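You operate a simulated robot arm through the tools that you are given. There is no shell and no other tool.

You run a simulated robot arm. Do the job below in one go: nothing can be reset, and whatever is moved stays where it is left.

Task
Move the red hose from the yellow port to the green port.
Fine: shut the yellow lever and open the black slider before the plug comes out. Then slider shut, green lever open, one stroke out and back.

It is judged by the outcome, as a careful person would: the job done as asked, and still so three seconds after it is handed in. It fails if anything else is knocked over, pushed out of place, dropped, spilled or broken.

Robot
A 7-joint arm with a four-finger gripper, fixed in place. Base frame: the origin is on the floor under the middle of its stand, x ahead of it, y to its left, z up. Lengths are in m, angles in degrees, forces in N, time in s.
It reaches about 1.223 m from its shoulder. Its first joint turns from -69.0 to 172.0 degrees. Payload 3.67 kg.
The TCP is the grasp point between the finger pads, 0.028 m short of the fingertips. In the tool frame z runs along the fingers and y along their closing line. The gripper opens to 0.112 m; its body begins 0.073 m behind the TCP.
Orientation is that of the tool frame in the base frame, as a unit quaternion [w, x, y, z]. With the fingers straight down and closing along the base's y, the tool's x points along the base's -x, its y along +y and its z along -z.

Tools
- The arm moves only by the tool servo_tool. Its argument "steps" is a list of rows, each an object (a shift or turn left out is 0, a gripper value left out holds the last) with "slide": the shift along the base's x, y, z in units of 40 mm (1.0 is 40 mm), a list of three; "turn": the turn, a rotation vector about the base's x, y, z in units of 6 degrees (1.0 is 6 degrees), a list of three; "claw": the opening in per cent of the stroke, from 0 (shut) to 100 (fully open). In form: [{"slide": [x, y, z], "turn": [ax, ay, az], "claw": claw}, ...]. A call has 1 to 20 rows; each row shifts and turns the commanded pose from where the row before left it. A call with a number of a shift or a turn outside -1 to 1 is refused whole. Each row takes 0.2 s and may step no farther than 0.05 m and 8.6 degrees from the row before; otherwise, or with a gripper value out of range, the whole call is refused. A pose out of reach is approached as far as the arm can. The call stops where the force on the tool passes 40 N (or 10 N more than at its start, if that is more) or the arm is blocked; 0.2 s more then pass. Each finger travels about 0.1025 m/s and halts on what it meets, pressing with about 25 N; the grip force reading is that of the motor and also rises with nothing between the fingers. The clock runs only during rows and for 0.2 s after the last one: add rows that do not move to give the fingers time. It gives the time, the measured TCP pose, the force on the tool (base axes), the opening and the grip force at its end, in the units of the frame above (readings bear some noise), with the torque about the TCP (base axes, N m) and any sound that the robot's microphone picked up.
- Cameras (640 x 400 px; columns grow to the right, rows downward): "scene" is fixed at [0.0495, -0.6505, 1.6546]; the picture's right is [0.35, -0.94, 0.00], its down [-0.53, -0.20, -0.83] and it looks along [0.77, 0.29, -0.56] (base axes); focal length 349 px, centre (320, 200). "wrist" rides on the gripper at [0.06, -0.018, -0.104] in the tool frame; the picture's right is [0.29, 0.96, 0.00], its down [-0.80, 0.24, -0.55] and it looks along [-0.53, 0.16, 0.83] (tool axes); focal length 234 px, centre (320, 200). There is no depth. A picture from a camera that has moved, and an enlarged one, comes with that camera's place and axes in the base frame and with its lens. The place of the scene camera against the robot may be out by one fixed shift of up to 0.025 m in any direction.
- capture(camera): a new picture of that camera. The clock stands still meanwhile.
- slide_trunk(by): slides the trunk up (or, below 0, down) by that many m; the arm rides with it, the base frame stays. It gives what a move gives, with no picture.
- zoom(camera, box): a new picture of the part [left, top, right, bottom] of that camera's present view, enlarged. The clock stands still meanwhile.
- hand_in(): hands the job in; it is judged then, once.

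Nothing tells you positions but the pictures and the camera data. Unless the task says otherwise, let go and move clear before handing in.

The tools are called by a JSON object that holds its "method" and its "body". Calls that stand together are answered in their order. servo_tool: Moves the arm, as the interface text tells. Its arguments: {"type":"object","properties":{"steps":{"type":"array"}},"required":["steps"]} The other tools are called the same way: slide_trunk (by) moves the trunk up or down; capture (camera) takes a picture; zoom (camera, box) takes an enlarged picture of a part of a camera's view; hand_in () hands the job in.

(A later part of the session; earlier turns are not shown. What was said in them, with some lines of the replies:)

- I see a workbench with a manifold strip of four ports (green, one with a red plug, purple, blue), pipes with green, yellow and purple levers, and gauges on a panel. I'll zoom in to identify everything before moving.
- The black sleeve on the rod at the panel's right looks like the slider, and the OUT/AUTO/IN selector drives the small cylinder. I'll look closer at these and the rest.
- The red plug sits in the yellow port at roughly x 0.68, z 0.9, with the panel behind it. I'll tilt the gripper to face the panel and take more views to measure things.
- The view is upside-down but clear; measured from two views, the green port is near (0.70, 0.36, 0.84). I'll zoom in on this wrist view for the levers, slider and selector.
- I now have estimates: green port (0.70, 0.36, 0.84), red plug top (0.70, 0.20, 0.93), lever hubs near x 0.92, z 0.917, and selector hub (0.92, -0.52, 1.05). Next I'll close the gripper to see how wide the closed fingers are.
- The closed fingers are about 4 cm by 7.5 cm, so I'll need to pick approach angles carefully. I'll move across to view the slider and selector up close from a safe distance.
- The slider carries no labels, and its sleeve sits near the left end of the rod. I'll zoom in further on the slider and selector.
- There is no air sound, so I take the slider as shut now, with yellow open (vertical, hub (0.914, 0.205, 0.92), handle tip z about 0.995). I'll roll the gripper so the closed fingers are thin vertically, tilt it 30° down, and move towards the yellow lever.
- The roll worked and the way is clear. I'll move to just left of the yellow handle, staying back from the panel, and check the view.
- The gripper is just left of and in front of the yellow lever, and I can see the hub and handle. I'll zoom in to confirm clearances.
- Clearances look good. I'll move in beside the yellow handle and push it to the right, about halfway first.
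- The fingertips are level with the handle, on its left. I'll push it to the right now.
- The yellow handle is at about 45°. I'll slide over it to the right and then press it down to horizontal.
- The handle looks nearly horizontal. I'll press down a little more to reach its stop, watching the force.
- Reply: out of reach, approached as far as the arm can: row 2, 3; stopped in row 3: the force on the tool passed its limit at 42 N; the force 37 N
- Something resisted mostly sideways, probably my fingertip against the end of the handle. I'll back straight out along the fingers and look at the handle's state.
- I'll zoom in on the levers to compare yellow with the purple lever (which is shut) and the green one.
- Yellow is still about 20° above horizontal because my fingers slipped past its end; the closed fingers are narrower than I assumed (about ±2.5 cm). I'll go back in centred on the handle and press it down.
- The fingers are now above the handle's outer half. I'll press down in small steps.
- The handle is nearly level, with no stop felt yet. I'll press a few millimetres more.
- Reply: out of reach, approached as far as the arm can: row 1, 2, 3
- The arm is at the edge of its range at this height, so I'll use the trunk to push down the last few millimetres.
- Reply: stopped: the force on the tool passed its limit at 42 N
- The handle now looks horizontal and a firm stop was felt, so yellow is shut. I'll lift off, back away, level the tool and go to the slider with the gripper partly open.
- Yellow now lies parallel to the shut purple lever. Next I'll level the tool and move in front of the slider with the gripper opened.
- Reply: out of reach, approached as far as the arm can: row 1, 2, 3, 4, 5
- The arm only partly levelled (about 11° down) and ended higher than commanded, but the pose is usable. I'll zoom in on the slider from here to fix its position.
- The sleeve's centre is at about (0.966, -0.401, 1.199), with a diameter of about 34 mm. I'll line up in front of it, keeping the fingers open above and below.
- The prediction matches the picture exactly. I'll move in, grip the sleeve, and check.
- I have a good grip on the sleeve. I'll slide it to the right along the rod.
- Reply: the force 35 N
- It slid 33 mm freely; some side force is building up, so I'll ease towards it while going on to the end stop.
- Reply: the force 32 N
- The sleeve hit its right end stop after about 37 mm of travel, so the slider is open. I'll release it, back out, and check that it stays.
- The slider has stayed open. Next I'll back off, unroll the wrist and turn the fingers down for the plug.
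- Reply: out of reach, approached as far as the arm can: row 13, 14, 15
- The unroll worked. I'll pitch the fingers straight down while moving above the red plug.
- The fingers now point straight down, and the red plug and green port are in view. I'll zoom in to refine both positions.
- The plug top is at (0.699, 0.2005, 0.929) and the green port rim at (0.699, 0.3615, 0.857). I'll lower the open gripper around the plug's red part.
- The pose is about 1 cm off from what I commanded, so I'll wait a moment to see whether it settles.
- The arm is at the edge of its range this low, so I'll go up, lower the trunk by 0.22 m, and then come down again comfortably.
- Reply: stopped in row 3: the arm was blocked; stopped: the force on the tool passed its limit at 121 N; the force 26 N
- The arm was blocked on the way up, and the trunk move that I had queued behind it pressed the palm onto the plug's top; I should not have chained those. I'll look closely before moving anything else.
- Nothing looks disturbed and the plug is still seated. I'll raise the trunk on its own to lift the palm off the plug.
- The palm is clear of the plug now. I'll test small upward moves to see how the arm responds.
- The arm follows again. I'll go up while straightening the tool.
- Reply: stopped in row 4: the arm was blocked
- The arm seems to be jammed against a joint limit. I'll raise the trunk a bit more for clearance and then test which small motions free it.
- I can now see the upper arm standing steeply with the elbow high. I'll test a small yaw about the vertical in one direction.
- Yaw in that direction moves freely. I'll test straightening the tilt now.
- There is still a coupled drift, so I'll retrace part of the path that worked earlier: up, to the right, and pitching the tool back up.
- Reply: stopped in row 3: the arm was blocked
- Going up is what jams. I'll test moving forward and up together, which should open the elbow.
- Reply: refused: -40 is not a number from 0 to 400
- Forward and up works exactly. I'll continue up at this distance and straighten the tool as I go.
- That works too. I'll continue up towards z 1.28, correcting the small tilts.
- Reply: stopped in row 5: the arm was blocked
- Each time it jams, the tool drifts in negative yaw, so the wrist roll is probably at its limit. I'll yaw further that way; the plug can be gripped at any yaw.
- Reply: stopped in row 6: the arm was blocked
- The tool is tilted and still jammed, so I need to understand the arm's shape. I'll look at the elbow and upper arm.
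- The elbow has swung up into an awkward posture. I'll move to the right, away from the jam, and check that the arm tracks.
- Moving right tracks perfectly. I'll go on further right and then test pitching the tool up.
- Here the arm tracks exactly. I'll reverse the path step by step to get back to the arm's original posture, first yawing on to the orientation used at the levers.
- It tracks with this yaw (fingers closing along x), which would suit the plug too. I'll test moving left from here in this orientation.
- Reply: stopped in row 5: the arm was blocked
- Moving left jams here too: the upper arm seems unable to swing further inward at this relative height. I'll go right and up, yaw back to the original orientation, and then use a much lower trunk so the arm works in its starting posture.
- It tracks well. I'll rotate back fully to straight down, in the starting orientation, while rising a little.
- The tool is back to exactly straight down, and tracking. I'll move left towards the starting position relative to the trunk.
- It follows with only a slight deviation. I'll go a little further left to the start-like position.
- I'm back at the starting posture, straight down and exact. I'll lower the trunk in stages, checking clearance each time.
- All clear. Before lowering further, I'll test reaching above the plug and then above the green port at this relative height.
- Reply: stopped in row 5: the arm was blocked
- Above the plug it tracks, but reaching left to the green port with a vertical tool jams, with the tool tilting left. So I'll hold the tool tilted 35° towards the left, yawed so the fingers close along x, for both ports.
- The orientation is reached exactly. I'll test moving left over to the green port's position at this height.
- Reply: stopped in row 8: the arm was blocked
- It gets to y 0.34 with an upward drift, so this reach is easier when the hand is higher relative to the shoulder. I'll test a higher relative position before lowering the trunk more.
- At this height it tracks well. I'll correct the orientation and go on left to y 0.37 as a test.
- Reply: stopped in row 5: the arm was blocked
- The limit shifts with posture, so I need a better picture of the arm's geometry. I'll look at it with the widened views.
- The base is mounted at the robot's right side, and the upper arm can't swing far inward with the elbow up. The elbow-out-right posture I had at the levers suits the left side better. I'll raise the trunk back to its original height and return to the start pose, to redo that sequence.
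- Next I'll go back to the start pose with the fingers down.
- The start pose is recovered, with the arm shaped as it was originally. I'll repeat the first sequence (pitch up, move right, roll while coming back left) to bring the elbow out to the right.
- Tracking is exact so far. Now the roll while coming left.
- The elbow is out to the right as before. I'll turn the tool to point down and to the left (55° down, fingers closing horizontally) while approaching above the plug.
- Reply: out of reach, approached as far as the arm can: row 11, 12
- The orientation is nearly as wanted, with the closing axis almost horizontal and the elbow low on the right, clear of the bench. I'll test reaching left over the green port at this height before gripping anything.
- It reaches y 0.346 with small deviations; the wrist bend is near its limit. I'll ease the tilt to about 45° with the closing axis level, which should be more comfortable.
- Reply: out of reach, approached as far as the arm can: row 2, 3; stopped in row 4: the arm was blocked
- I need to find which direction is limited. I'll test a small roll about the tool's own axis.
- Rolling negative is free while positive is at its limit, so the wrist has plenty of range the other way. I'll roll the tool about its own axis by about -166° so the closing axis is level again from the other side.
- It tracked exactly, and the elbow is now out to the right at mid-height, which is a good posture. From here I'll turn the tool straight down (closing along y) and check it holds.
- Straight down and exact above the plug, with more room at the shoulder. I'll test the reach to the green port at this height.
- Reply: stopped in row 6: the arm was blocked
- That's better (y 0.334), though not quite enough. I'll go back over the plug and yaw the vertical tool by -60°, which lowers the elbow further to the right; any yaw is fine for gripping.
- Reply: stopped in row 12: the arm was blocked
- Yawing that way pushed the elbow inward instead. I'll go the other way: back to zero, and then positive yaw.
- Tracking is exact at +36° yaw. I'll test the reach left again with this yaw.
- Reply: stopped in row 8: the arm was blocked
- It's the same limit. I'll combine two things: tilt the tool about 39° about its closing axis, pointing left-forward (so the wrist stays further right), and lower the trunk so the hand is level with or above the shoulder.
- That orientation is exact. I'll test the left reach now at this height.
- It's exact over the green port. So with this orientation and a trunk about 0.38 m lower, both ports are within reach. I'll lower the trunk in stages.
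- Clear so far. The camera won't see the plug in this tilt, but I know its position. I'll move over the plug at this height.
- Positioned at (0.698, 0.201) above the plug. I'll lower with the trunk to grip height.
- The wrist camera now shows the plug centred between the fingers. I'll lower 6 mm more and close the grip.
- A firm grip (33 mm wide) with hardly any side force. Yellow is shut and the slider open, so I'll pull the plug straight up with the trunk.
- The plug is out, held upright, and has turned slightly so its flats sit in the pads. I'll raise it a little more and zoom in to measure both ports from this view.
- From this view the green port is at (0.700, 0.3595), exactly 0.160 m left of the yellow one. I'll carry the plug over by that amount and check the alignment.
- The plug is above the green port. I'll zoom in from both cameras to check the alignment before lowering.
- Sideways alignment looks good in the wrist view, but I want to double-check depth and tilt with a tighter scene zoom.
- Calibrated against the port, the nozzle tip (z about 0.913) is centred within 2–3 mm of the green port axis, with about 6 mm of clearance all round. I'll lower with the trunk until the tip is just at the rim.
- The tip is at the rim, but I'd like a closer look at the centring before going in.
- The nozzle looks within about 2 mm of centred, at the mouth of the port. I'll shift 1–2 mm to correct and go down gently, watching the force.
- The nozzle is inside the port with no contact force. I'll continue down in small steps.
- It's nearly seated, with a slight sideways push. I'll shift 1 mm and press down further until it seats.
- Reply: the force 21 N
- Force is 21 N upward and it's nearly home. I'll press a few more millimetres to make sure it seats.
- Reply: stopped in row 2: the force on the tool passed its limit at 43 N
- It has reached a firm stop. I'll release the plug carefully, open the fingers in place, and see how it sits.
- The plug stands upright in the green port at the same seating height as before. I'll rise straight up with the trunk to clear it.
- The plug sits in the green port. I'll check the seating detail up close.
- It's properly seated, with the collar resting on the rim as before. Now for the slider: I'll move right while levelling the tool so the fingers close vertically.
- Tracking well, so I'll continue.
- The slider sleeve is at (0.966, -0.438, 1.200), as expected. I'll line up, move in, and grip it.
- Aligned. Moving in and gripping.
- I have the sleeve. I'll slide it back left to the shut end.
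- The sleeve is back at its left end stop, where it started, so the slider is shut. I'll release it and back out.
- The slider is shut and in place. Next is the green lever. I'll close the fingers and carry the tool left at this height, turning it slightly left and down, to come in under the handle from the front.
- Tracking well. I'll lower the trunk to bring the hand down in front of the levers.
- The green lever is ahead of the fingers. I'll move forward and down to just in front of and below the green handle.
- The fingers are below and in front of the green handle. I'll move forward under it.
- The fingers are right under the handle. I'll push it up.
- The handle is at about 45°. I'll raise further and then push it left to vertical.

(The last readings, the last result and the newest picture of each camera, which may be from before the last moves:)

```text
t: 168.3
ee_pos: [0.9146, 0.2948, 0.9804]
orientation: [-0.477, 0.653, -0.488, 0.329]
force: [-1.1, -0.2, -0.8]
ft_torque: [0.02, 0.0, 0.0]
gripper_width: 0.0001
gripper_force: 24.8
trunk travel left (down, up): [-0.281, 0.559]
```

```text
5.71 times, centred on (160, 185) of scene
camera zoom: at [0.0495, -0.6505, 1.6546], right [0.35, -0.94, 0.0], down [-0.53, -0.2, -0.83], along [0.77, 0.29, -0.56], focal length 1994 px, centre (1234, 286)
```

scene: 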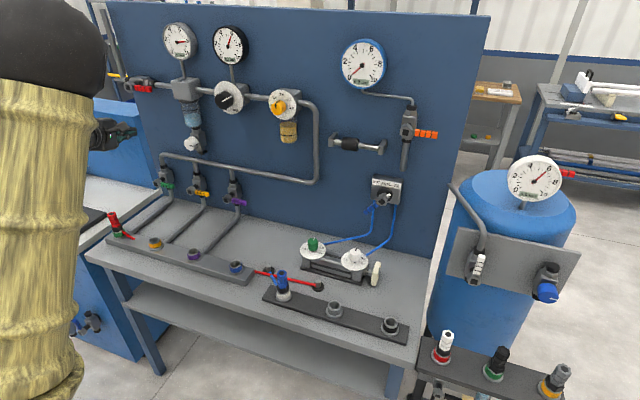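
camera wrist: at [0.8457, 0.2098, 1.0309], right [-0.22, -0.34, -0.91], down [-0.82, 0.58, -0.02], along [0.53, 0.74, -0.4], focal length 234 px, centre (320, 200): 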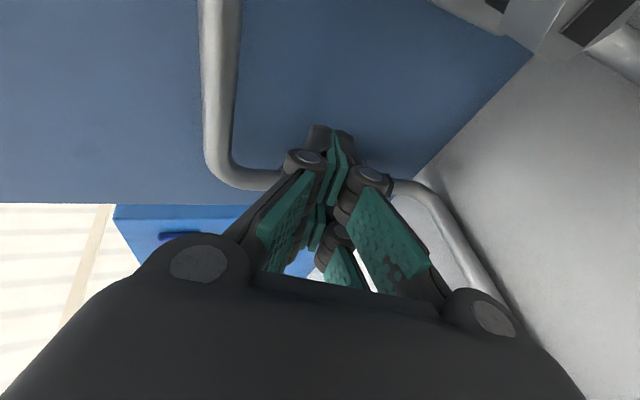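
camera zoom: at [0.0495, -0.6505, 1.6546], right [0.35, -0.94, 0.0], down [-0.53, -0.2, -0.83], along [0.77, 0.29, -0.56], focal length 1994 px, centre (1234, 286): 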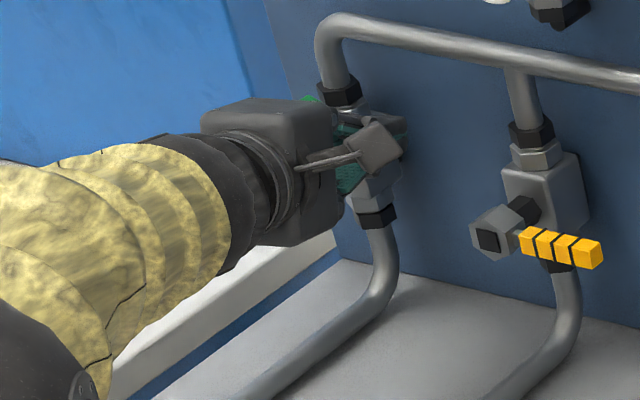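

There was no resistance; the arm is just at its leftward reach. I'll yaw the tool left, which gives more reach, while pushing the handle on to vertical.

{"method": "servo_tool", "body": {"steps": [{"slide": [-0.08, 0, -0.05], "turn": [0, 0, 1]}, {"slide": [-0.08, 0.1, -0.05], "turn": [0, 0, 1]}, {"slide": [-0.04, 0.1, -0.05], "turn": [0, 0, 1]}, {"slide": [0, 0.15, 0]}, {"slide": [0, 0.15, 0]}, {"slide": [0, 0, 0]}]}}

{"method": "capture", "body": {"camera": "wrist"}}

{"method": "zoom", "body": {"camera": "scene", "box": [120, 150, 200, 220]}}

```text
t: 169.8
ee_pos: [0.8991, 0.3281, 0.9646]
orientation: [-0.518, 0.727, -0.372, 0.254]
force: [-1.0, -2.8, 0.0]
ft_torque: [-0.04, 0.02, 0.0]
gripper_width: 0.0001
gripper_force: 24.6
trunk travel left (down, up): [-0.281, 0.559]
```

```text
taken
camera wrist: at [0.8622, 0.2253, 1.0167], right [-0.1, -0.41, -0.91], down [-0.96, 0.28, -0.03], along [0.27, 0.87, -0.42], focal length 234 px, centre (320, 200)
```

wrist: 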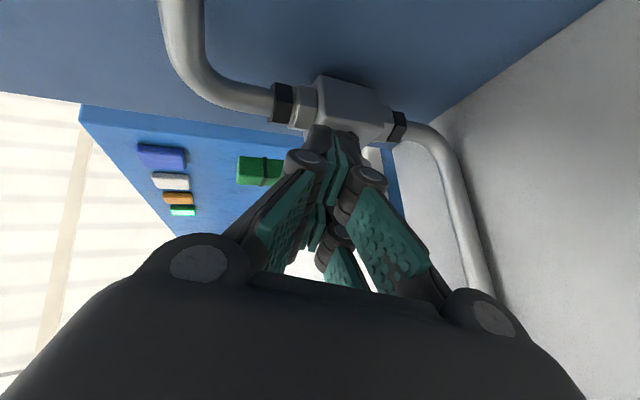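

```text
5.71 times, centred on (160, 185) of scene
camera zoom: at [0.0495, -0.6505, 1.6546], right [0.35, -0.94, 0.0], down [-0.53, -0.2, -0.83], along [0.77, 0.29, -0.56], focal length 1994 px, centre (1234, 286)
```

zoom: 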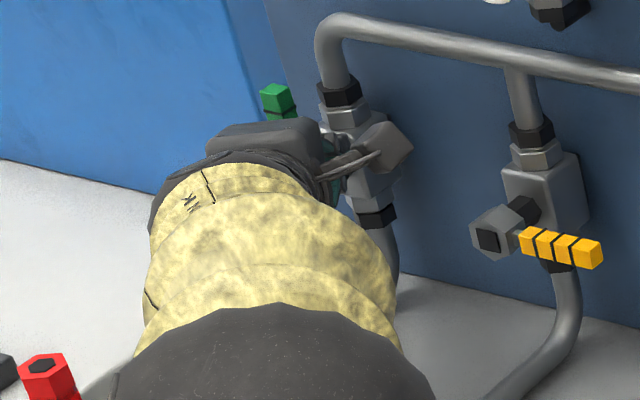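

The green handle now looks vertical. I'll push gently a bit further to confirm it is at its stop.

{"method": "servo_tool", "body": {"steps": [{"slide": [0, 0.1, 0]}, {"slide": [0, 0.1, 0]}, {"slide": [0, 0, 0]}]}}

{"method": "zoom", "body": {"camera": "scene", "box": [120, 150, 200, 220]}}

{"method": "zoom", "body": {"camera": "wrist", "box": [200, 60, 440, 220]}}

```text
t: 170.3
ee_pos: [0.8992, 0.3286, 0.9664]
orientation: [-0.518, 0.726, -0.374, 0.253]
force: [-25.6, -35.7, -4.3]
ft_torque: [-0.12, 0.08, 0.08]
gripper_width: 0.0
gripper_force: 25.2
trunk travel left (down, up): [-0.281, 0.559]
stopped in row 2: the force on the tool passed its limit at 46 N (the readings are from after the stop); the commanded pose is now the measured one
```

```text
5.71 times, centred on (160, 185) of scene
camera zoom: at [0.0495, -0.6505, 1.6546], right [0.35, -0.94, 0.0], down [-0.53, -0.2, -0.83], along [0.77, 0.29, -0.56], focal length 1994 px, centre (1234, 286)
```

zoom: 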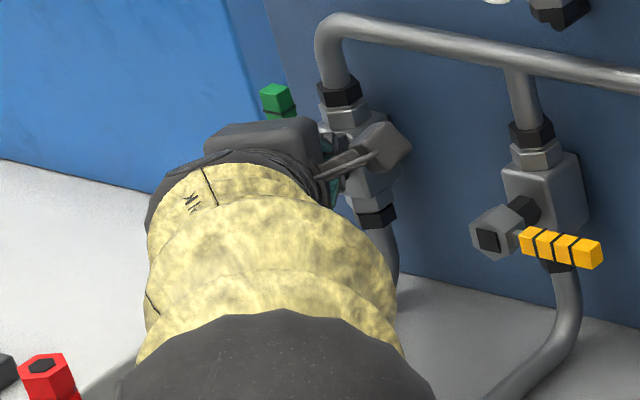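

```text
2.50 times, centred on (320, 140) of wrist
camera zoom: at [0.8618, 0.2263, 1.0169], right [-0.1, -0.41, -0.91], down [-0.96, 0.29, -0.03], along [0.27, 0.87, -0.42], focal length 585 px, centre (320, 350)
```

zoom: 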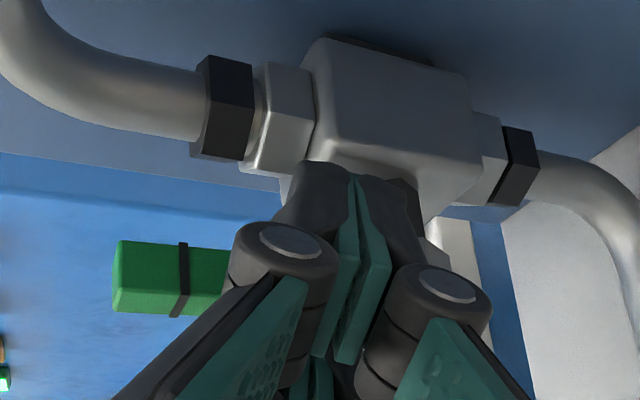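

A firm stop with the handle vertical: green is open. I'll back away to the right and rear, and verify.

{"method": "servo_tool", "body": {"steps": [{"slide": [-0.2, -0.4, 0]}, {"slide": [-0.6, -0.45, 0.3]}, {"slide": [-0.6, -0.45, 0.3]}, {"slide": [-0.6, -0.45, 0.3]}, {"slide": [-0.6, -0.45, 0.3]}, {"slide": [-0.5, -0.6, 0.4]}, {"slide": [-0.4, -0.8, 0.4]}, {"slide": [0, -0.9, 0.4]}, {"slide": [0, -0.9, 0.4]}, {"slide": [0, 0, 0]}]}}

{"method": "capture", "body": {"camera": "scene"}}

{"method": "zoom", "body": {"camera": "scene", "box": [130, 140, 260, 230]}}

```text
t: 172.5
ee_pos: [0.7591, 0.1183, 1.0781]
orientation: [-0.518, 0.727, -0.372, 0.253]
force: [-0.4, -0.4, 0.3]
ft_torque: [-0.01, 0.02, -0.03]
gripper_width: 0.0
gripper_force: 25.0
trunk travel left (down, up): [-0.281, 0.559]
```

```text
taken
```

scene: 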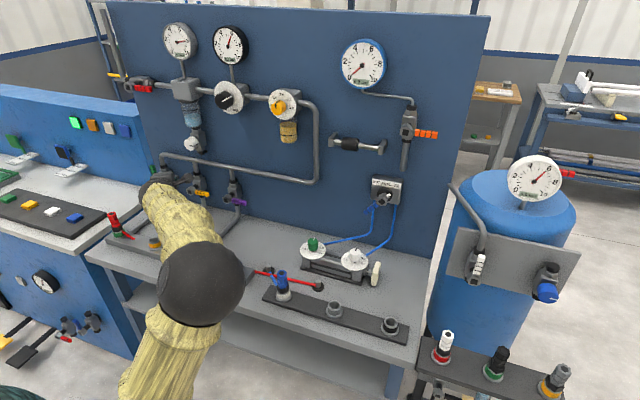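

```text
4.44 times, centred on (195, 185) of scene
camera zoom: at [0.0495, -0.6505, 1.6546], right [0.35, -0.94, 0.0], down [-0.53, -0.2, -0.83], along [0.77, 0.29, -0.56], focal length 1551 px, centre (876, 267)
```

zoom: 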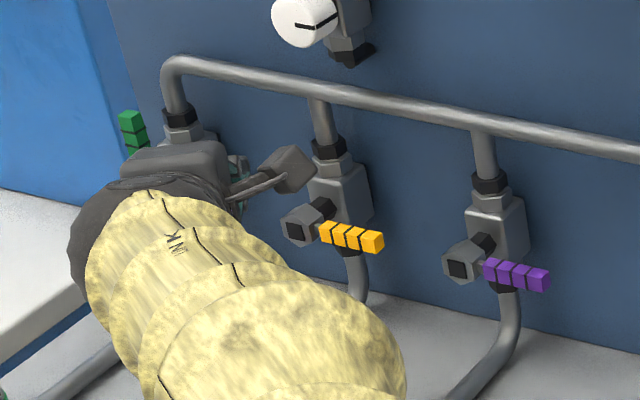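

The green lever stands vertical, with yellow and purple horizontal. Now the selector: I'll move right with closed fingers, straightening the tool to face the panel.

{"method": "servo_tool", "body": {"steps": [{"slide": [-0.1, -0.9, 0.05]}, {"slide": [-0.1, -0.9, 0.05]}, {"slide": [-0.1, -0.9, 0.05], "turn": [0.026, -0.134, -0.61]}, {"slide": [-0.1, -0.9, 0.05], "turn": [0.026, -0.134, -0.61]}, {"slide": [0, -0.9, 0], "turn": [0.026, -0.134, -0.61]}, {"slide": [0, -0.9, 0], "turn": [0.026, -0.134, -0.61]}, {"slide": [0, -0.9, 0], "turn": [0.026, -0.134, -0.61]}, {"slide": [0, -0.9, 0], "turn": [0.026, -0.134, -0.61]}, {"slide": [0, -0.9, 0], "turn": [0.026, -0.134, -0.61]}, {"slide": [0, -0.9, 0], "turn": [0.026, -0.134, -0.61]}, {"slide": [0, -0.9, 0], "turn": [0.026, -0.134, -0.61]}, {"slide": [0, -0.9, 0], "turn": [0.026, -0.134, -0.61]}, {"slide": [0, -0.9, 0]}, {"slide": [0, -0.9, 0]}, {"slide": [0, -0.9, 0]}, {"slide": [0, 0, 0]}]}}

{"method": "capture", "body": {"camera": "wrist"}}

{"method": "capture", "body": {"camera": "scene"}}

```text
t: 175.9
ee_pos: [0.7451, -0.4231, 1.0844]
orientation: [-0.445, 0.548, -0.548, 0.448]
force: [-0.4, 0.4, -0.7]
ft_torque: [-0.01, 0.01, -0.07]
gripper_width: 0.0001
gripper_force: 24.6
trunk travel left (down, up): [-0.281, 0.559]
```

```text
taken
camera wrist: at [0.6468, -0.4819, 1.1231], right [-0.19, -0.29, -0.94], down [-0.59, 0.8, -0.12], along [0.78, 0.53, -0.33], focal length 234 px, centre (320, 200)
```

wrist: 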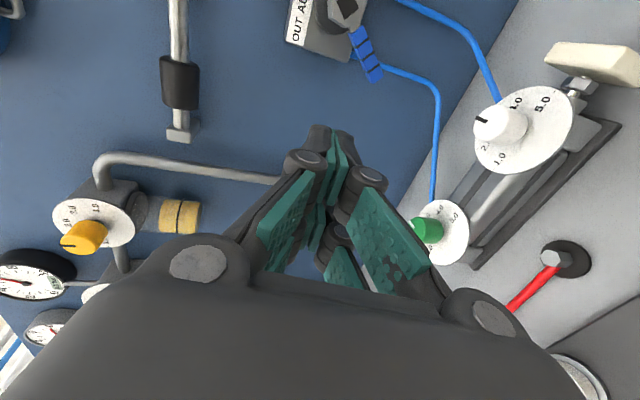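

```text
taken
```

scene: 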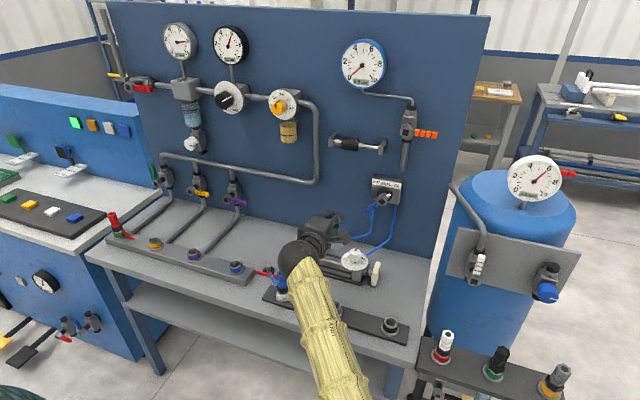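

I can see the selector, its blue handle, and the cylinder. I'll zoom in to locate the handle precisely.

{"method": "zoom", "body": {"camera": "wrist", "box": [270, 0, 430, 100]}}

{"method": "zoom", "body": {"camera": "scene", "box": [340, 160, 440, 240]}}

```text
4.00 times, centred on (350, 50) of wrist
camera zoom: at [0.6468, -0.4819, 1.1231], right [-0.19, -0.29, -0.94], down [-0.59, 0.8, -0.12], along [0.78, 0.53, -0.33], focal length 937 px, centre (200, 800)
```

zoom: 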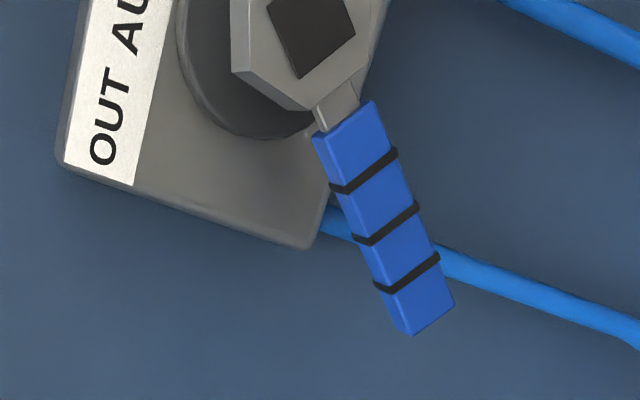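

```text
5.00 times, centred on (390, 200) of scene
camera zoom: at [0.0495, -0.6505, 1.6546], right [0.35, -0.94, 0.0], down [-0.53, -0.2, -0.83], along [0.77, 0.29, -0.56], focal length 1745 px, centre (-30, 200)
```

zoom: 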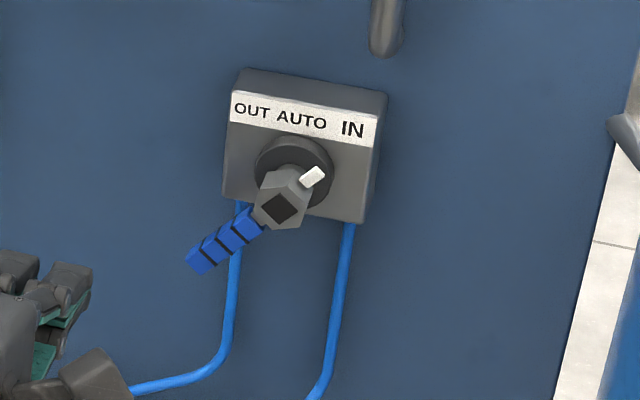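

The handle tip is at about (0.93, -0.468, 0.992) and the hub at (0.92, -0.519, 1.048), so the pointer is on IN. I'll move in at the upper left of the handle, ready to sweep it under the hub to OUT.

{"method": "servo_tool", "body": {"steps": [{"slide": [0.79, -0.29, -0.17]}, {"slide": [0.79, -0.29, -0.17]}, {"slide": [0.79, -0.29, -0.17]}, {"slide": [0.5, -0.02, 0]}, {"slide": [0.6, -0.02, 0]}, {"slide": [0.65, -0.02, 0]}, {"slide": [0, 0, 0]}]}}

{"method": "capture", "body": {"camera": "wrist"}}

{"method": "zoom", "body": {"camera": "scene", "box": [310, 160, 430, 240]}}

```text
t: 177.5
ee_pos: [0.9079, -0.4605, 1.0648]
orientation: [0.446, -0.547, 0.55, -0.447]
force: [-0.3, 0.2, -0.3]
ft_torque: [0.02, 0.0, 0.01]
gripper_width: 0.0
gripper_force: 25.1
trunk travel left (down, up): [-0.281, 0.559]
```

```text
taken
camera wrist: at [0.8104, -0.5197, 1.1031], right [-0.2, -0.29, -0.94], down [-0.59, 0.8, -0.12], along [0.78, 0.53, -0.32], focal length 234 px, centre (320, 200)
```

wrist: 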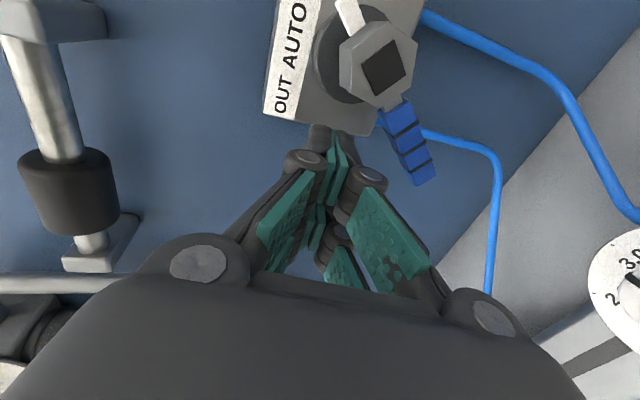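

```text
5.00 times, centred on (370, 200) of scene
camera zoom: at [0.0495, -0.6505, 1.6546], right [0.35, -0.94, 0.0], down [-0.53, -0.2, -0.83], along [0.77, 0.29, -0.56], focal length 1745 px, centre (70, 200)
```

zoom: 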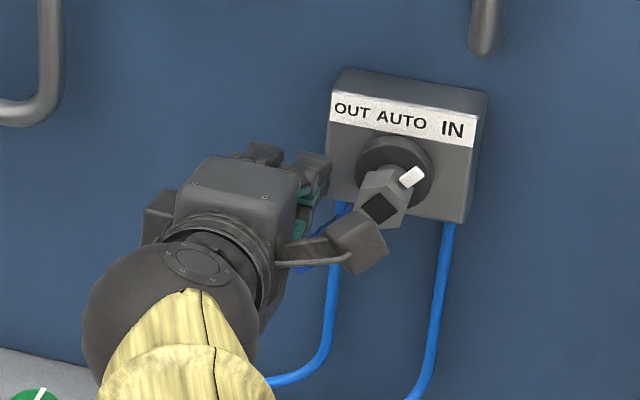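

In position, with the fingertips up-left of the handle. I'll sweep it around under the hub to OUT.

{"method": "servo_tool", "body": {"steps": [{"slide": [0, 0.02, -0.4]}, {"slide": [0, -0.085, -0.38]}, {"slide": [0, -0.18, -0.35]}, {"slide": [0, -0.26, -0.29]}, {"slide": [0, -0.33, -0.21]}, {"slide": [0, -0.375, -0.12]}, {"slide": [0, -0.39, -0.02]}, {"slide": [0, -0.2, 0.03]}, {"slide": [0, 0, 0]}]}}

{"method": "zoom", "body": {"camera": "scene", "box": [300, 160, 440, 300]}}

{"method": "capture", "body": {"camera": "wrist"}}

```text
t: 179.6
ee_pos: [0.9084, -0.5286, 0.9907]
orientation: [-0.447, 0.551, -0.547, 0.444]
force: [-3.1, 14.5, -5.2]
ft_torque: [0.02, 0.04, 0.16]
gripper_width: 0.0
gripper_force: 25.0
trunk travel left (down, up): [-0.281, 0.559]
stopped in row 9: the force on the tool passed its limit at 41 N (the readings are from after the stop); the commanded pose is now the measured one
```

```text
2.86 times, centred on (370, 230) of scene
camera zoom: at [0.0495, -0.6505, 1.6546], right [0.35, -0.94, 0.0], down [-0.53, -0.2, -0.83], along [0.77, 0.29, -0.56], focal length 997 px, centre (177, 114)
```

zoom: 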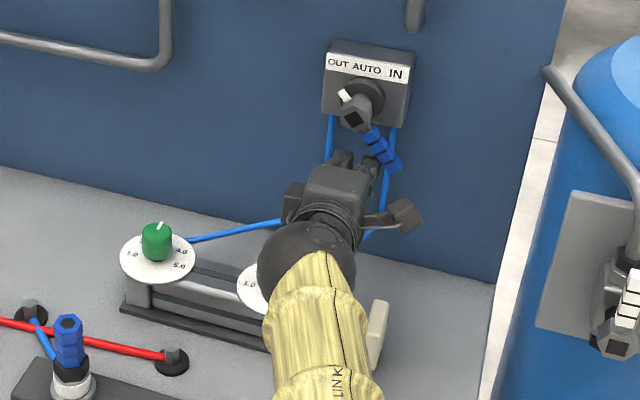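

```text
taken
camera wrist: at [0.8109, -0.5871, 1.031], right [-0.2, -0.29, -0.94], down [-0.6, 0.79, -0.12], along [0.78, 0.53, -0.33], focal length 234 px, centre (320, 200)
```

wrist: 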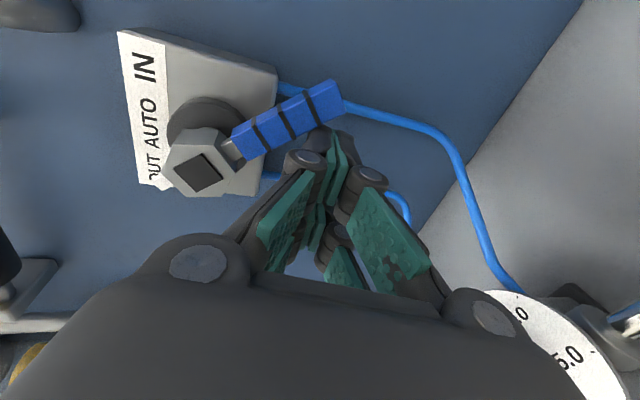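

The selector points to OUT and the cylinder's end plate has moved outward. I'll ease off the handle and wait for the stroke to finish.

{"method": "servo_tool", "body": {"steps": [{"slide": [0, 0.15, -0.05]}, {"slide": [0, 0, 0]}, {"slide": [0, 0, 0]}, {"slide": [0, 0, 0]}, {"slide": [0, 0, 0]}, {"slide": [0, 0, 0]}]}}

{"method": "zoom", "body": {"camera": "scene", "box": [300, 160, 440, 300]}}

```text
t: 181.0
ee_pos: [0.9079, -0.5252, 0.9889]
orientation: [-0.447, 0.549, -0.549, 0.445]
force: [0.1, -0.4, -0.5]
ft_torque: [0.0, 0.03, 0.0]
gripper_width: 0.0
gripper_force: 25.4
trunk travel left (down, up): [-0.281, 0.559]
```

```text
2.86 times, centred on (370, 230) of scene
camera zoom: at [0.0495, -0.6505, 1.6546], right [0.35, -0.94, 0.0], down [-0.53, -0.2, -0.83], along [0.77, 0.29, -0.56], focal length 997 px, centre (177, 114)
```

zoom: 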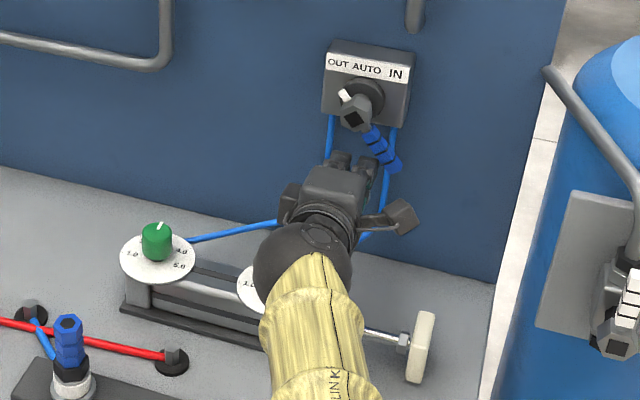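

The piston rod is extending. I'll wait a little longer to see whether it has reached full stroke.

{"method": "servo_tool", "body": {"steps": [{"slide": [0, 0, 0]}, {"slide": [0, 0, 0]}, {"slide": [0, 0, 0]}, {"slide": [0, 0, 0]}, {"slide": [0, 0, 0]}]}}

{"method": "zoom", "body": {"camera": "scene", "box": [300, 160, 440, 300]}}

```text
t: 182.2
ee_pos: [0.9078, -0.5246, 0.9901]
orientation: [-0.447, 0.549, -0.549, 0.445]
force: [-0.7, 0.5, -0.1]
ft_torque: [-0.02, -0.02, -0.03]
gripper_width: 0.0
gripper_force: 24.8
trunk travel left (down, up): [-0.281, 0.559]
```

```text
2.86 times, centred on (370, 230) of scene
camera zoom: at [0.0495, -0.6505, 1.6546], right [0.35, -0.94, 0.0], down [-0.53, -0.2, -0.83], along [0.77, 0.29, -0.56], focal length 997 px, centre (177, 114)
```

zoom: 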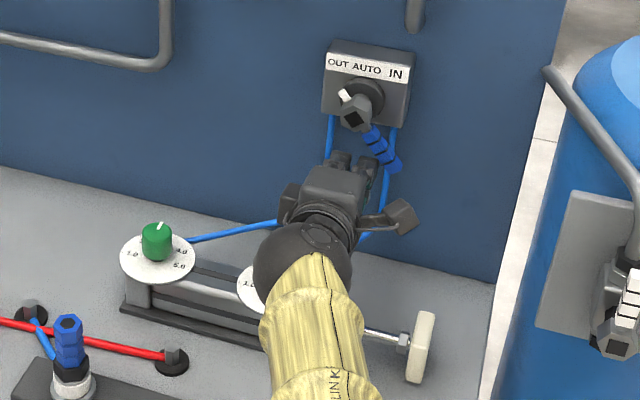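

The cylinder is fully extended (the end plate hasn't moved between the two pictures). For the return I'll back off, yaw the tool slightly right so that the camera stays clear of the tank pipe, and go round to the right side of the handle.

{"method": "servo_tool", "body": {"steps": [{"slide": [-0.7, 0.05, 0]}, {"slide": [-0.8, 0.05, 0]}, {"slide": [-0.8, 0, 0.1]}, {"slide": [0, -0.2, 0.4], "turn": [0, 0, -0.74]}, {"slide": [0, -0.2, 0.4], "turn": [0, 0, -0.74]}, {"slide": [0, -0.25, 0.4], "turn": [0, 0, -0.74]}, {"slide": [0, -0.25, 0.4], "turn": [0, 0, -0.74]}, {"slide": [0, -0.3, 0.15], "turn": [0, 0, -0.74]}, {"slide": [0, 0, 0]}]}}

{"method": "capture", "body": {"camera": "wrist"}}

{"method": "capture", "body": {"camera": "scene"}}

```text
t: 184.2
ee_pos: [0.8164, -0.568, 1.0636]
orientation: [0.352, -0.433, 0.645, -0.522]
force: [-0.3, 0.0, -0.3]
ft_torque: [0.03, 0.0, 0.01]
gripper_width: 0.0
gripper_force: 25.1
trunk travel left (down, up): [-0.281, 0.559]
```

```text
taken
camera wrist: at [0.7037, -0.5863, 1.1029], right [-0.29, -0.19, -0.94], down [-0.25, 0.96, -0.12], along [0.92, 0.2, -0.33], focal length 234 px, centre (320, 200)
```

wrist: 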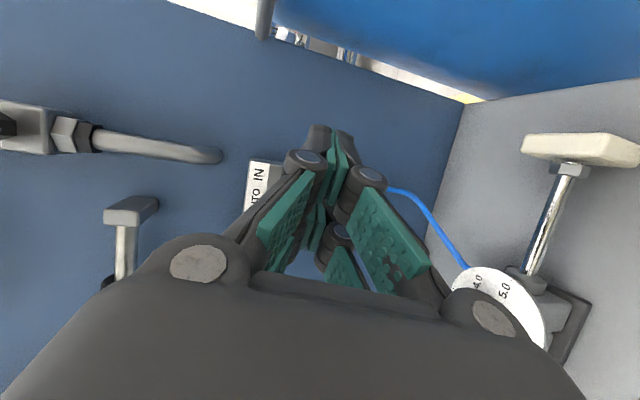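

```text
taken
```

scene: 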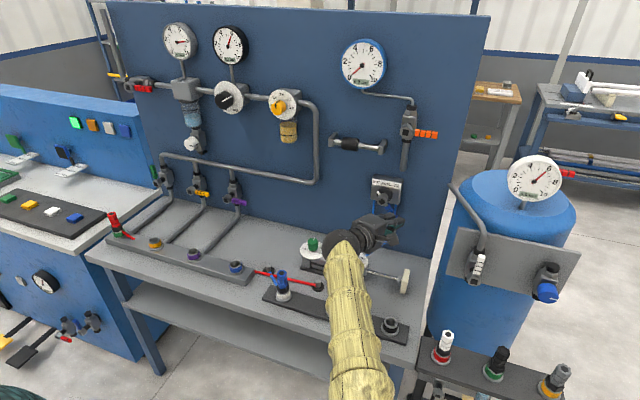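

Clear of everything. I'll move forward to the right of the handle.

{"method": "servo_tool", "body": {"steps": [{"slide": [0.8, -0.03, 0]}, {"slide": [0.8, -0.03, 0]}, {"slide": [0.75, -0.02, 0]}, {"slide": [0, 0, 0]}]}}

{"method": "zoom", "body": {"camera": "scene", "box": [310, 160, 430, 240]}}

{"method": "capture", "body": {"camera": "wrist"}}

```text
t: 185.2
ee_pos: [0.9103, -0.5705, 1.0637]
orientation: [0.351, -0.432, 0.645, -0.523]
force: [0.5, -0.1, 0.2]
ft_torque: [0.0, 0.02, -0.02]
gripper_width: 0.0
gripper_force: 24.5
trunk travel left (down, up): [-0.281, 0.559]
```

```text
5.00 times, centred on (370, 200) of scene
camera zoom: at [0.0495, -0.6505, 1.6546], right [0.35, -0.94, 0.0], down [-0.53, -0.2, -0.83], along [0.77, 0.29, -0.56], focal length 1745 px, centre (70, 200)
```

zoom: 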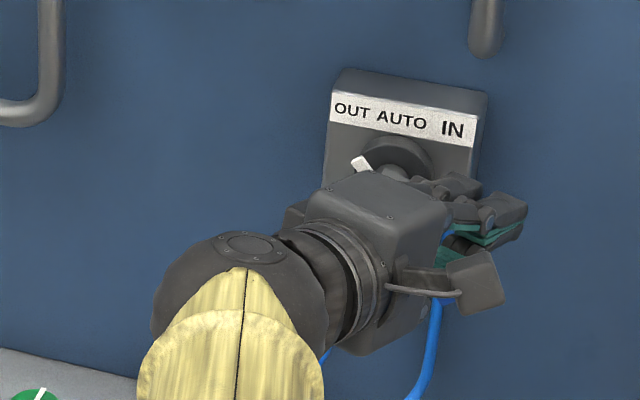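

```text
taken
camera wrist: at [0.7979, -0.5892, 1.1035], right [-0.29, -0.19, -0.94], down [-0.25, 0.96, -0.12], along [0.92, 0.2, -0.33], focal length 234 px, centre (320, 200)
```

wrist: 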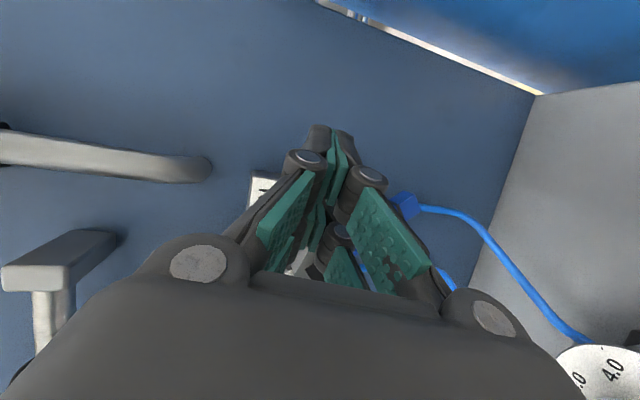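

The fingers are above-right of the handle. I'll sweep it back under the hub to IN.

{"method": "servo_tool", "body": {"steps": [{"slide": [0, -0.02, -0.4]}, {"slide": [0, 0.085, -0.38]}, {"slide": [0, 0.18, -0.35]}, {"slide": [0, 0.26, -0.29]}, {"slide": [0, 0.33, -0.21]}, {"slide": [0, 0.375, -0.12]}, {"slide": [0, 0.39, -0.02]}, {"slide": [0, 0.2, 0.03]}, {"slide": [0, 0, 0]}]}}

{"method": "zoom", "body": {"camera": "scene", "box": [300, 160, 440, 300]}}

{"method": "capture", "body": {"camera": "wrist"}}

```text
t: 187.2
ee_pos: [0.9067, -0.5108, 0.9902]
orientation: [0.355, -0.431, 0.648, -0.519]
force: [-27.8, -22.0, -8.8]
ft_torque: [0.11, -0.2, 0.27]
gripper_width: 0.0
gripper_force: 24.9
trunk travel left (down, up): [-0.281, 0.559]
```

```text
2.86 times, centred on (370, 230) of scene
camera zoom: at [0.0495, -0.6505, 1.6546], right [0.35, -0.94, 0.0], down [-0.53, -0.2, -0.83], along [0.77, 0.29, -0.56], focal length 997 px, centre (177, 114)
```

zoom: 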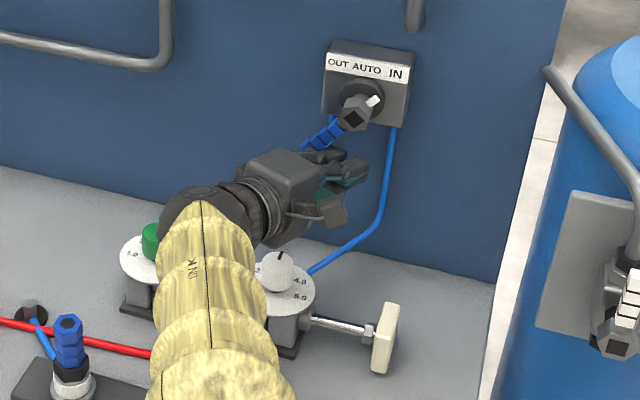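

```text
taken
camera wrist: at [0.7951, -0.5278, 1.0298], right [-0.29, -0.18, -0.94], down [-0.25, 0.96, -0.11], along [0.92, 0.2, -0.32], focal length 234 px, centre (320, 200)
```

wrist: 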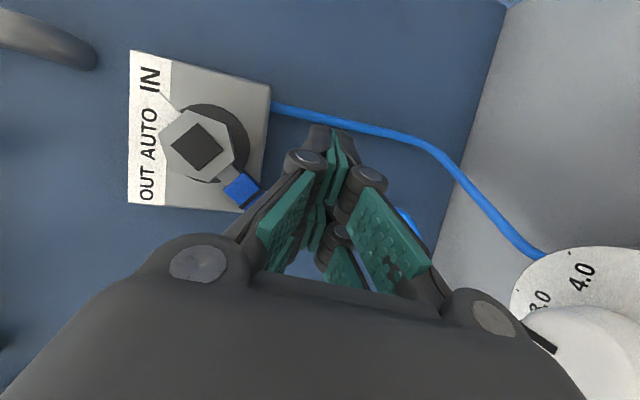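

The pointer is back on IN and the cylinder is retracting. I'll ease off and wait for it to finish.

{"method": "servo_tool", "body": {"steps": [{"slide": [-0.05, -0.25, -0.02]}, {"slide": [0, 0, 0]}, {"slide": [0, 0, 0]}, {"slide": [0, 0, 0]}, {"slide": [0, 0, 0]}, {"slide": [0, 0, 0]}, {"slide": [0, 0, 0]}]}}

{"method": "zoom", "body": {"camera": "scene", "box": [300, 160, 440, 300]}}

```text
t: 188.8
ee_pos: [0.9079, -0.511, 0.9915]
orientation: [0.352, -0.433, 0.645, -0.522]
force: [-15.4, -10.7, -29.4]
ft_torque: [-0.48, 0.27, 0.19]
gripper_width: 0.0001
gripper_force: 24.7
trunk travel left (down, up): [-0.281, 0.559]
```

```text
2.86 times, centred on (370, 230) of scene
camera zoom: at [0.0495, -0.6505, 1.6546], right [0.35, -0.94, 0.0], down [-0.53, -0.2, -0.83], along [0.77, 0.29, -0.56], focal length 997 px, centre (177, 114)
```

zoom: 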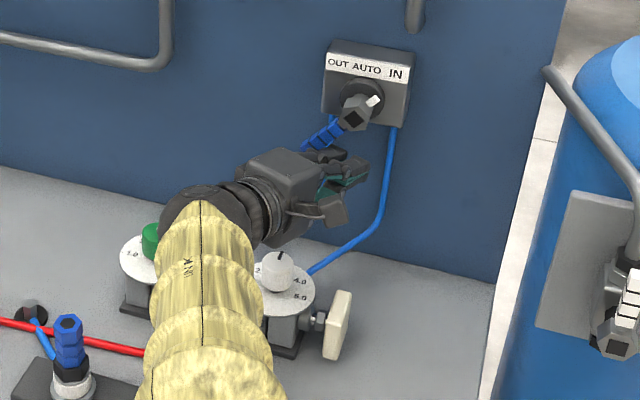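

The cylinder is fully back in, with its end plate where it started. There is still some contact force, so I'll move down and away from the handle gently and retreat.

{"method": "servo_tool", "body": {"steps": [{"slide": [0, -0.2, -0.2]}, {"slide": [-0.1, -0.2, -0.1]}, {"slide": [0, 0, 0]}]}}

{"method": "zoom", "body": {"camera": "scene", "box": [310, 160, 430, 240]}}

{"method": "capture", "body": {"camera": "wrist"}}

```text
t: 189.6
ee_pos: [0.9036, -0.5244, 0.984]
orientation: [0.353, -0.434, 0.643, -0.524]
force: [0.2, 1.1, 1.3]
ft_torque: [-0.01, -0.04, -0.07]
gripper_width: 0.0001
gripper_force: 25.2
trunk travel left (down, up): [-0.281, 0.559]
```

```text
5.00 times, centred on (370, 200) of scene
camera zoom: at [0.0495, -0.6505, 1.6546], right [0.35, -0.94, 0.0], down [-0.53, -0.2, -0.83], along [0.77, 0.29, -0.56], focal length 1745 px, centre (70, 200)
```

zoom: 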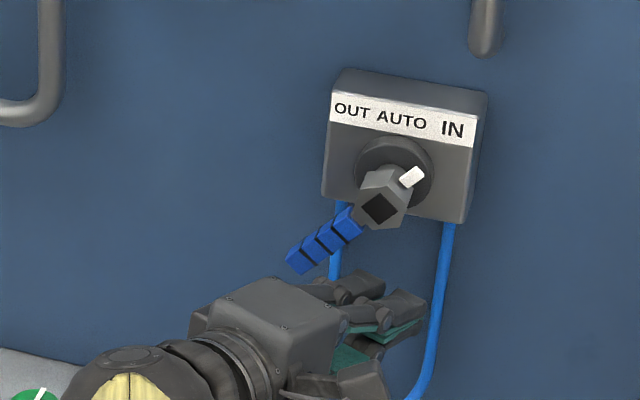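

```text
taken
camera wrist: at [0.7911, -0.5411, 1.0238], right [-0.29, -0.19, -0.94], down [-0.25, 0.96, -0.12], along [0.92, 0.2, -0.33], focal length 234 px, centre (320, 200)
```

wrist: 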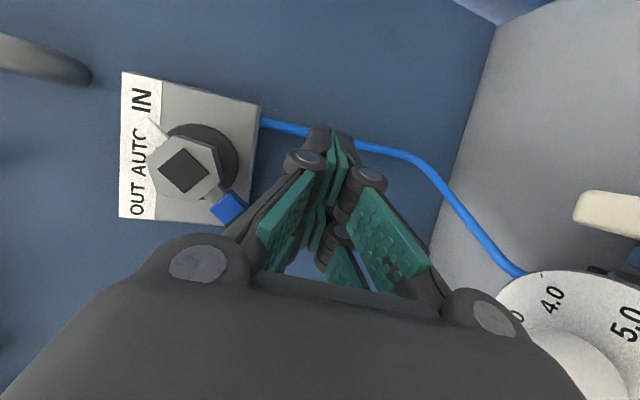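

The selector is at IN exactly as at the start, and contact is gone. I'll retreat straight back and up.

{"method": "servo_tool", "body": {"steps": [{"slide": [-0.8, -0.1, 0]}, {"slide": [-0.9, -0.05, 0]}, {"slide": [-0.9, 0, 0.2]}, {"slide": [-0.9, 0, 0.4]}, {"slide": [-0.6, 0, 0.8]}, {"slide": [-0.4, 0, 0.9]}, {"slide": [0, 0, 0.9]}, {"slide": [0, 0, 0]}]}}

{"method": "capture", "body": {"camera": "scene"}}

{"method": "capture", "body": {"camera": "wrist"}}

```text
t: 191.4
ee_pos: [0.7252, -0.5355, 1.1085]
orientation: [0.352, -0.432, 0.645, -0.523]
force: [0.0, -0.5, -0.4]
ft_torque: [0.01, -0.09, 0.08]
gripper_width: 0.0
gripper_force: 25.7
trunk travel left (down, up): [-0.281, 0.559]
```

```text
taken
```

scene: 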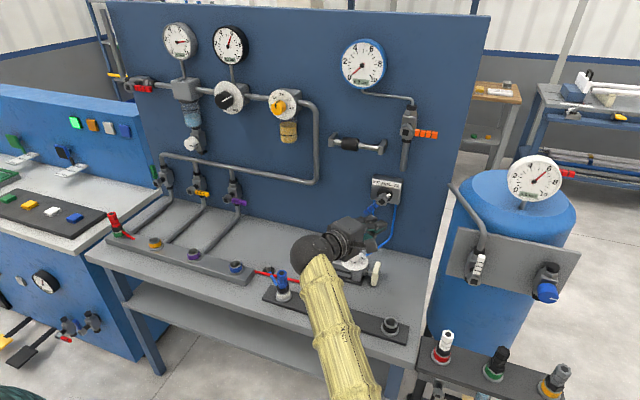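

```text
taken
camera wrist: at [0.6129, -0.5523, 1.1479], right [-0.29, -0.19, -0.94], down [-0.25, 0.96, -0.12], along [0.92, 0.2, -0.33], focal length 234 px, centre (320, 200)
```

wrist: 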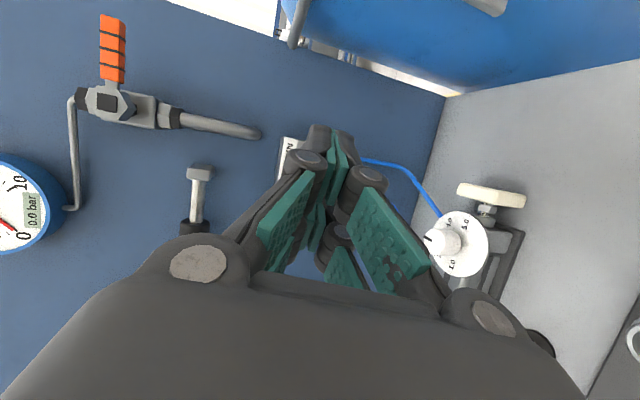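

The job steps are done. I'll raise the arm clear and inspect everything one last time.

{"method": "slide_trunk", "body": {"by": 0.2}}

{"method": "zoom", "body": {"camera": "scene", "box": [90, 140, 270, 290]}}

{"method": "zoom", "body": {"camera": "scene", "box": [240, 110, 440, 340]}}

{"method": "zoom", "body": {"camera": "scene", "box": [100, 10, 340, 170]}}

{"method": "zoom", "body": {"camera": "scene", "box": [420, 140, 600, 400]}}

{"method": "zoom", "body": {"camera": "scene", "box": [0, 80, 140, 240]}}

```text
t: 193.5
ee_pos: [0.7253, -0.5334, 1.3098]
orientation: [0.352, -0.434, 0.644, -0.522]
force: [-0.4, -0.1, 0.6]
ft_torque: [0.0, 0.0, -0.03]
gripper_width: 0.0
gripper_force: 25.6
trunk travel left (down, up): [-0.481, 0.359]
```

```text
2.67 times, centred on (180, 215) of scene
camera zoom: at [0.0495, -0.6505, 1.6546], right [0.35, -0.94, 0.0], down [-0.53, -0.2, -0.83], along [0.77, 0.29, -0.56], focal length 931 px, centre (693, 160)
```

zoom: 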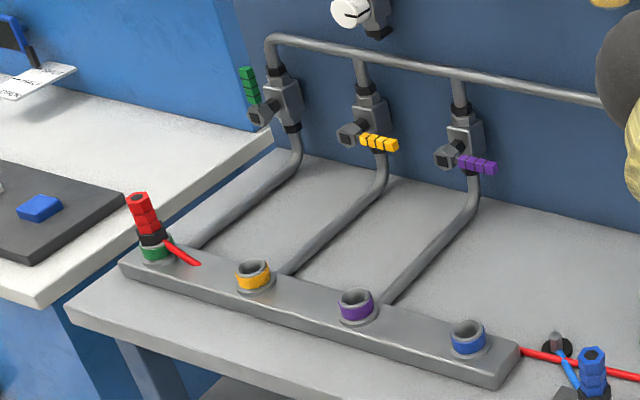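

```text
1.74 times, centred on (340, 225) of scene
camera zoom: at [0.0495, -0.6505, 1.6546], right [0.35, -0.94, 0.0], down [-0.53, -0.2, -0.83], along [0.77, 0.29, -0.56], focal length 607 px, centre (285, 156)
```

zoom: 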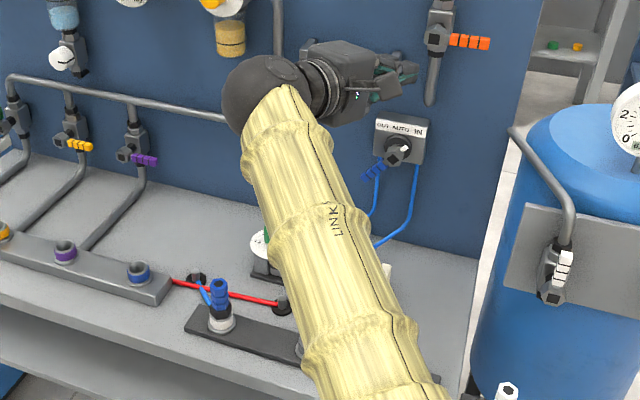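

```text
2.50 times, centred on (220, 90) of scene
camera zoom: at [0.0495, -0.6505, 1.6546], right [0.35, -0.94, 0.0], down [-0.53, -0.2, -0.83], along [0.77, 0.29, -0.56], focal length 872 px, centre (570, 475)
```

zoom: 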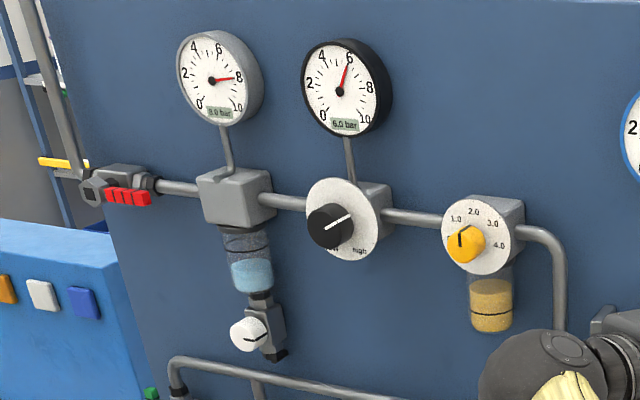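

```text
1.54 times, centred on (510, 270) of scene
camera zoom: at [0.0495, -0.6505, 1.6546], right [0.35, -0.94, 0.0], down [-0.53, -0.2, -0.83], along [0.77, 0.29, -0.56], focal length 537 px, centre (28, 92)
```

zoom: 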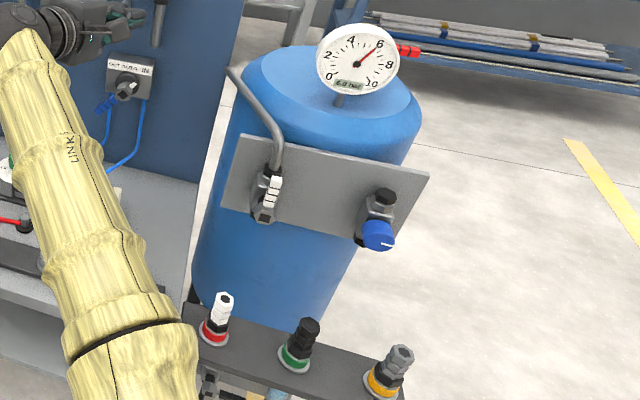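

```text
2.50 times, centred on (70, 160) of scene
camera zoom: at [0.0495, -0.6505, 1.6546], right [0.35, -0.94, 0.0], down [-0.53, -0.2, -0.83], along [0.77, 0.29, -0.56], focal length 872 px, centre (945, 300)
```

zoom: 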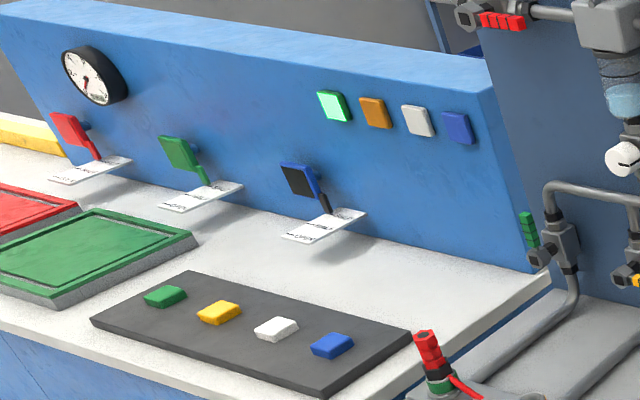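

Everything checks out: red plug seated in green, yellow shut, green open, slider shut, selector at IN, cylinder retracted, gauges and other stations unchanged. I'll move the hand a little further from the panel.

{"method": "servo_tool", "body": {"steps": [{"slide": [-0.8, 0, 0.1]}, {"slide": [-0.8, 0, 0.1]}, {"slide": [-0.8, 0, 0.1]}, {"slide": [0, 0, 0]}]}}

{"method": "zoom", "body": {"camera": "scene", "box": [310, 90, 450, 180]}}

{"method": "capture", "body": {"camera": "scene"}}

```text
t: 194.5
ee_pos: [0.6289, -0.5317, 1.3214]
orientation: [0.351, -0.434, 0.644, -0.523]
force: [-0.3, 0.3, 0.6]
ft_torque: [0.02, 0.01, 0.0]
gripper_width: 0.0
gripper_force: 24.6
trunk travel left (down, up): [-0.481, 0.359]
```

```text
4.44 times, centred on (380, 135) of scene
camera zoom: at [0.0495, -0.6505, 1.6546], right [0.35, -0.94, 0.0], down [-0.53, -0.2, -0.83], along [0.77, 0.29, -0.56], focal length 1551 px, centre (53, 489)
```

zoom: 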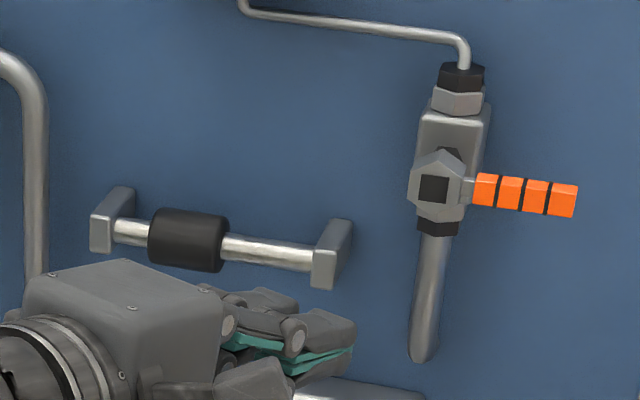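

```text
taken
```

scene: 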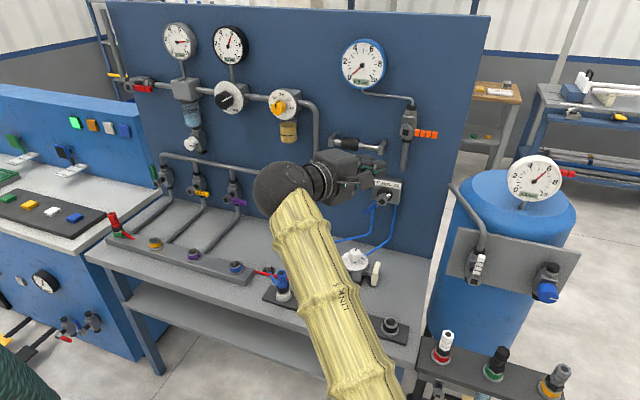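

The slider sleeve is exactly where it started (shut), the plug is in the green port, the levers are set as asked and the cylinder is back in. The hand is empty and clear of everything, so I'm handing the job in.

{"method": "hand_in", "body": {}}

```text
The job is handed in.
```

The red hose is now in the green port, and I've handed the job in. The steps went in the order you gave:

1. **Before unplugging:** I shut the yellow lever, then slid the black slider to its right-hand stop. It has no labels and I heard no air, so I took left as shut and right as open.
2. **Plug:** I pulled it straight up out of yellow and pushed it into green until it stopped. It sits at the same height as it did in yellow.
3. **After plugging:** I slid the slider back to its left-hand stop (shut), then turned the green lever upright to its stop (open).
4. **Stroke:** I turned the selector to OUT and waited until the cylinder was fully extended. I then turned it back to IN, and the cylinder came fully back. The selector passes through AUTO in each direction, and I didn't stop there.

**Unplanned contact:** before unplugging, the arm jammed at the edge of its range. A trunk move I had queued behind that then pressed the palm onto the top of the red plug, peaking at about 121 N. The plug was still seated in yellow at the time. I saw no damage then or in the last pictures, and it went into green normally.

In the last pictures nothing else had moved, and the gauges read as they did at the start. The gripper is empty and clear of the panel.
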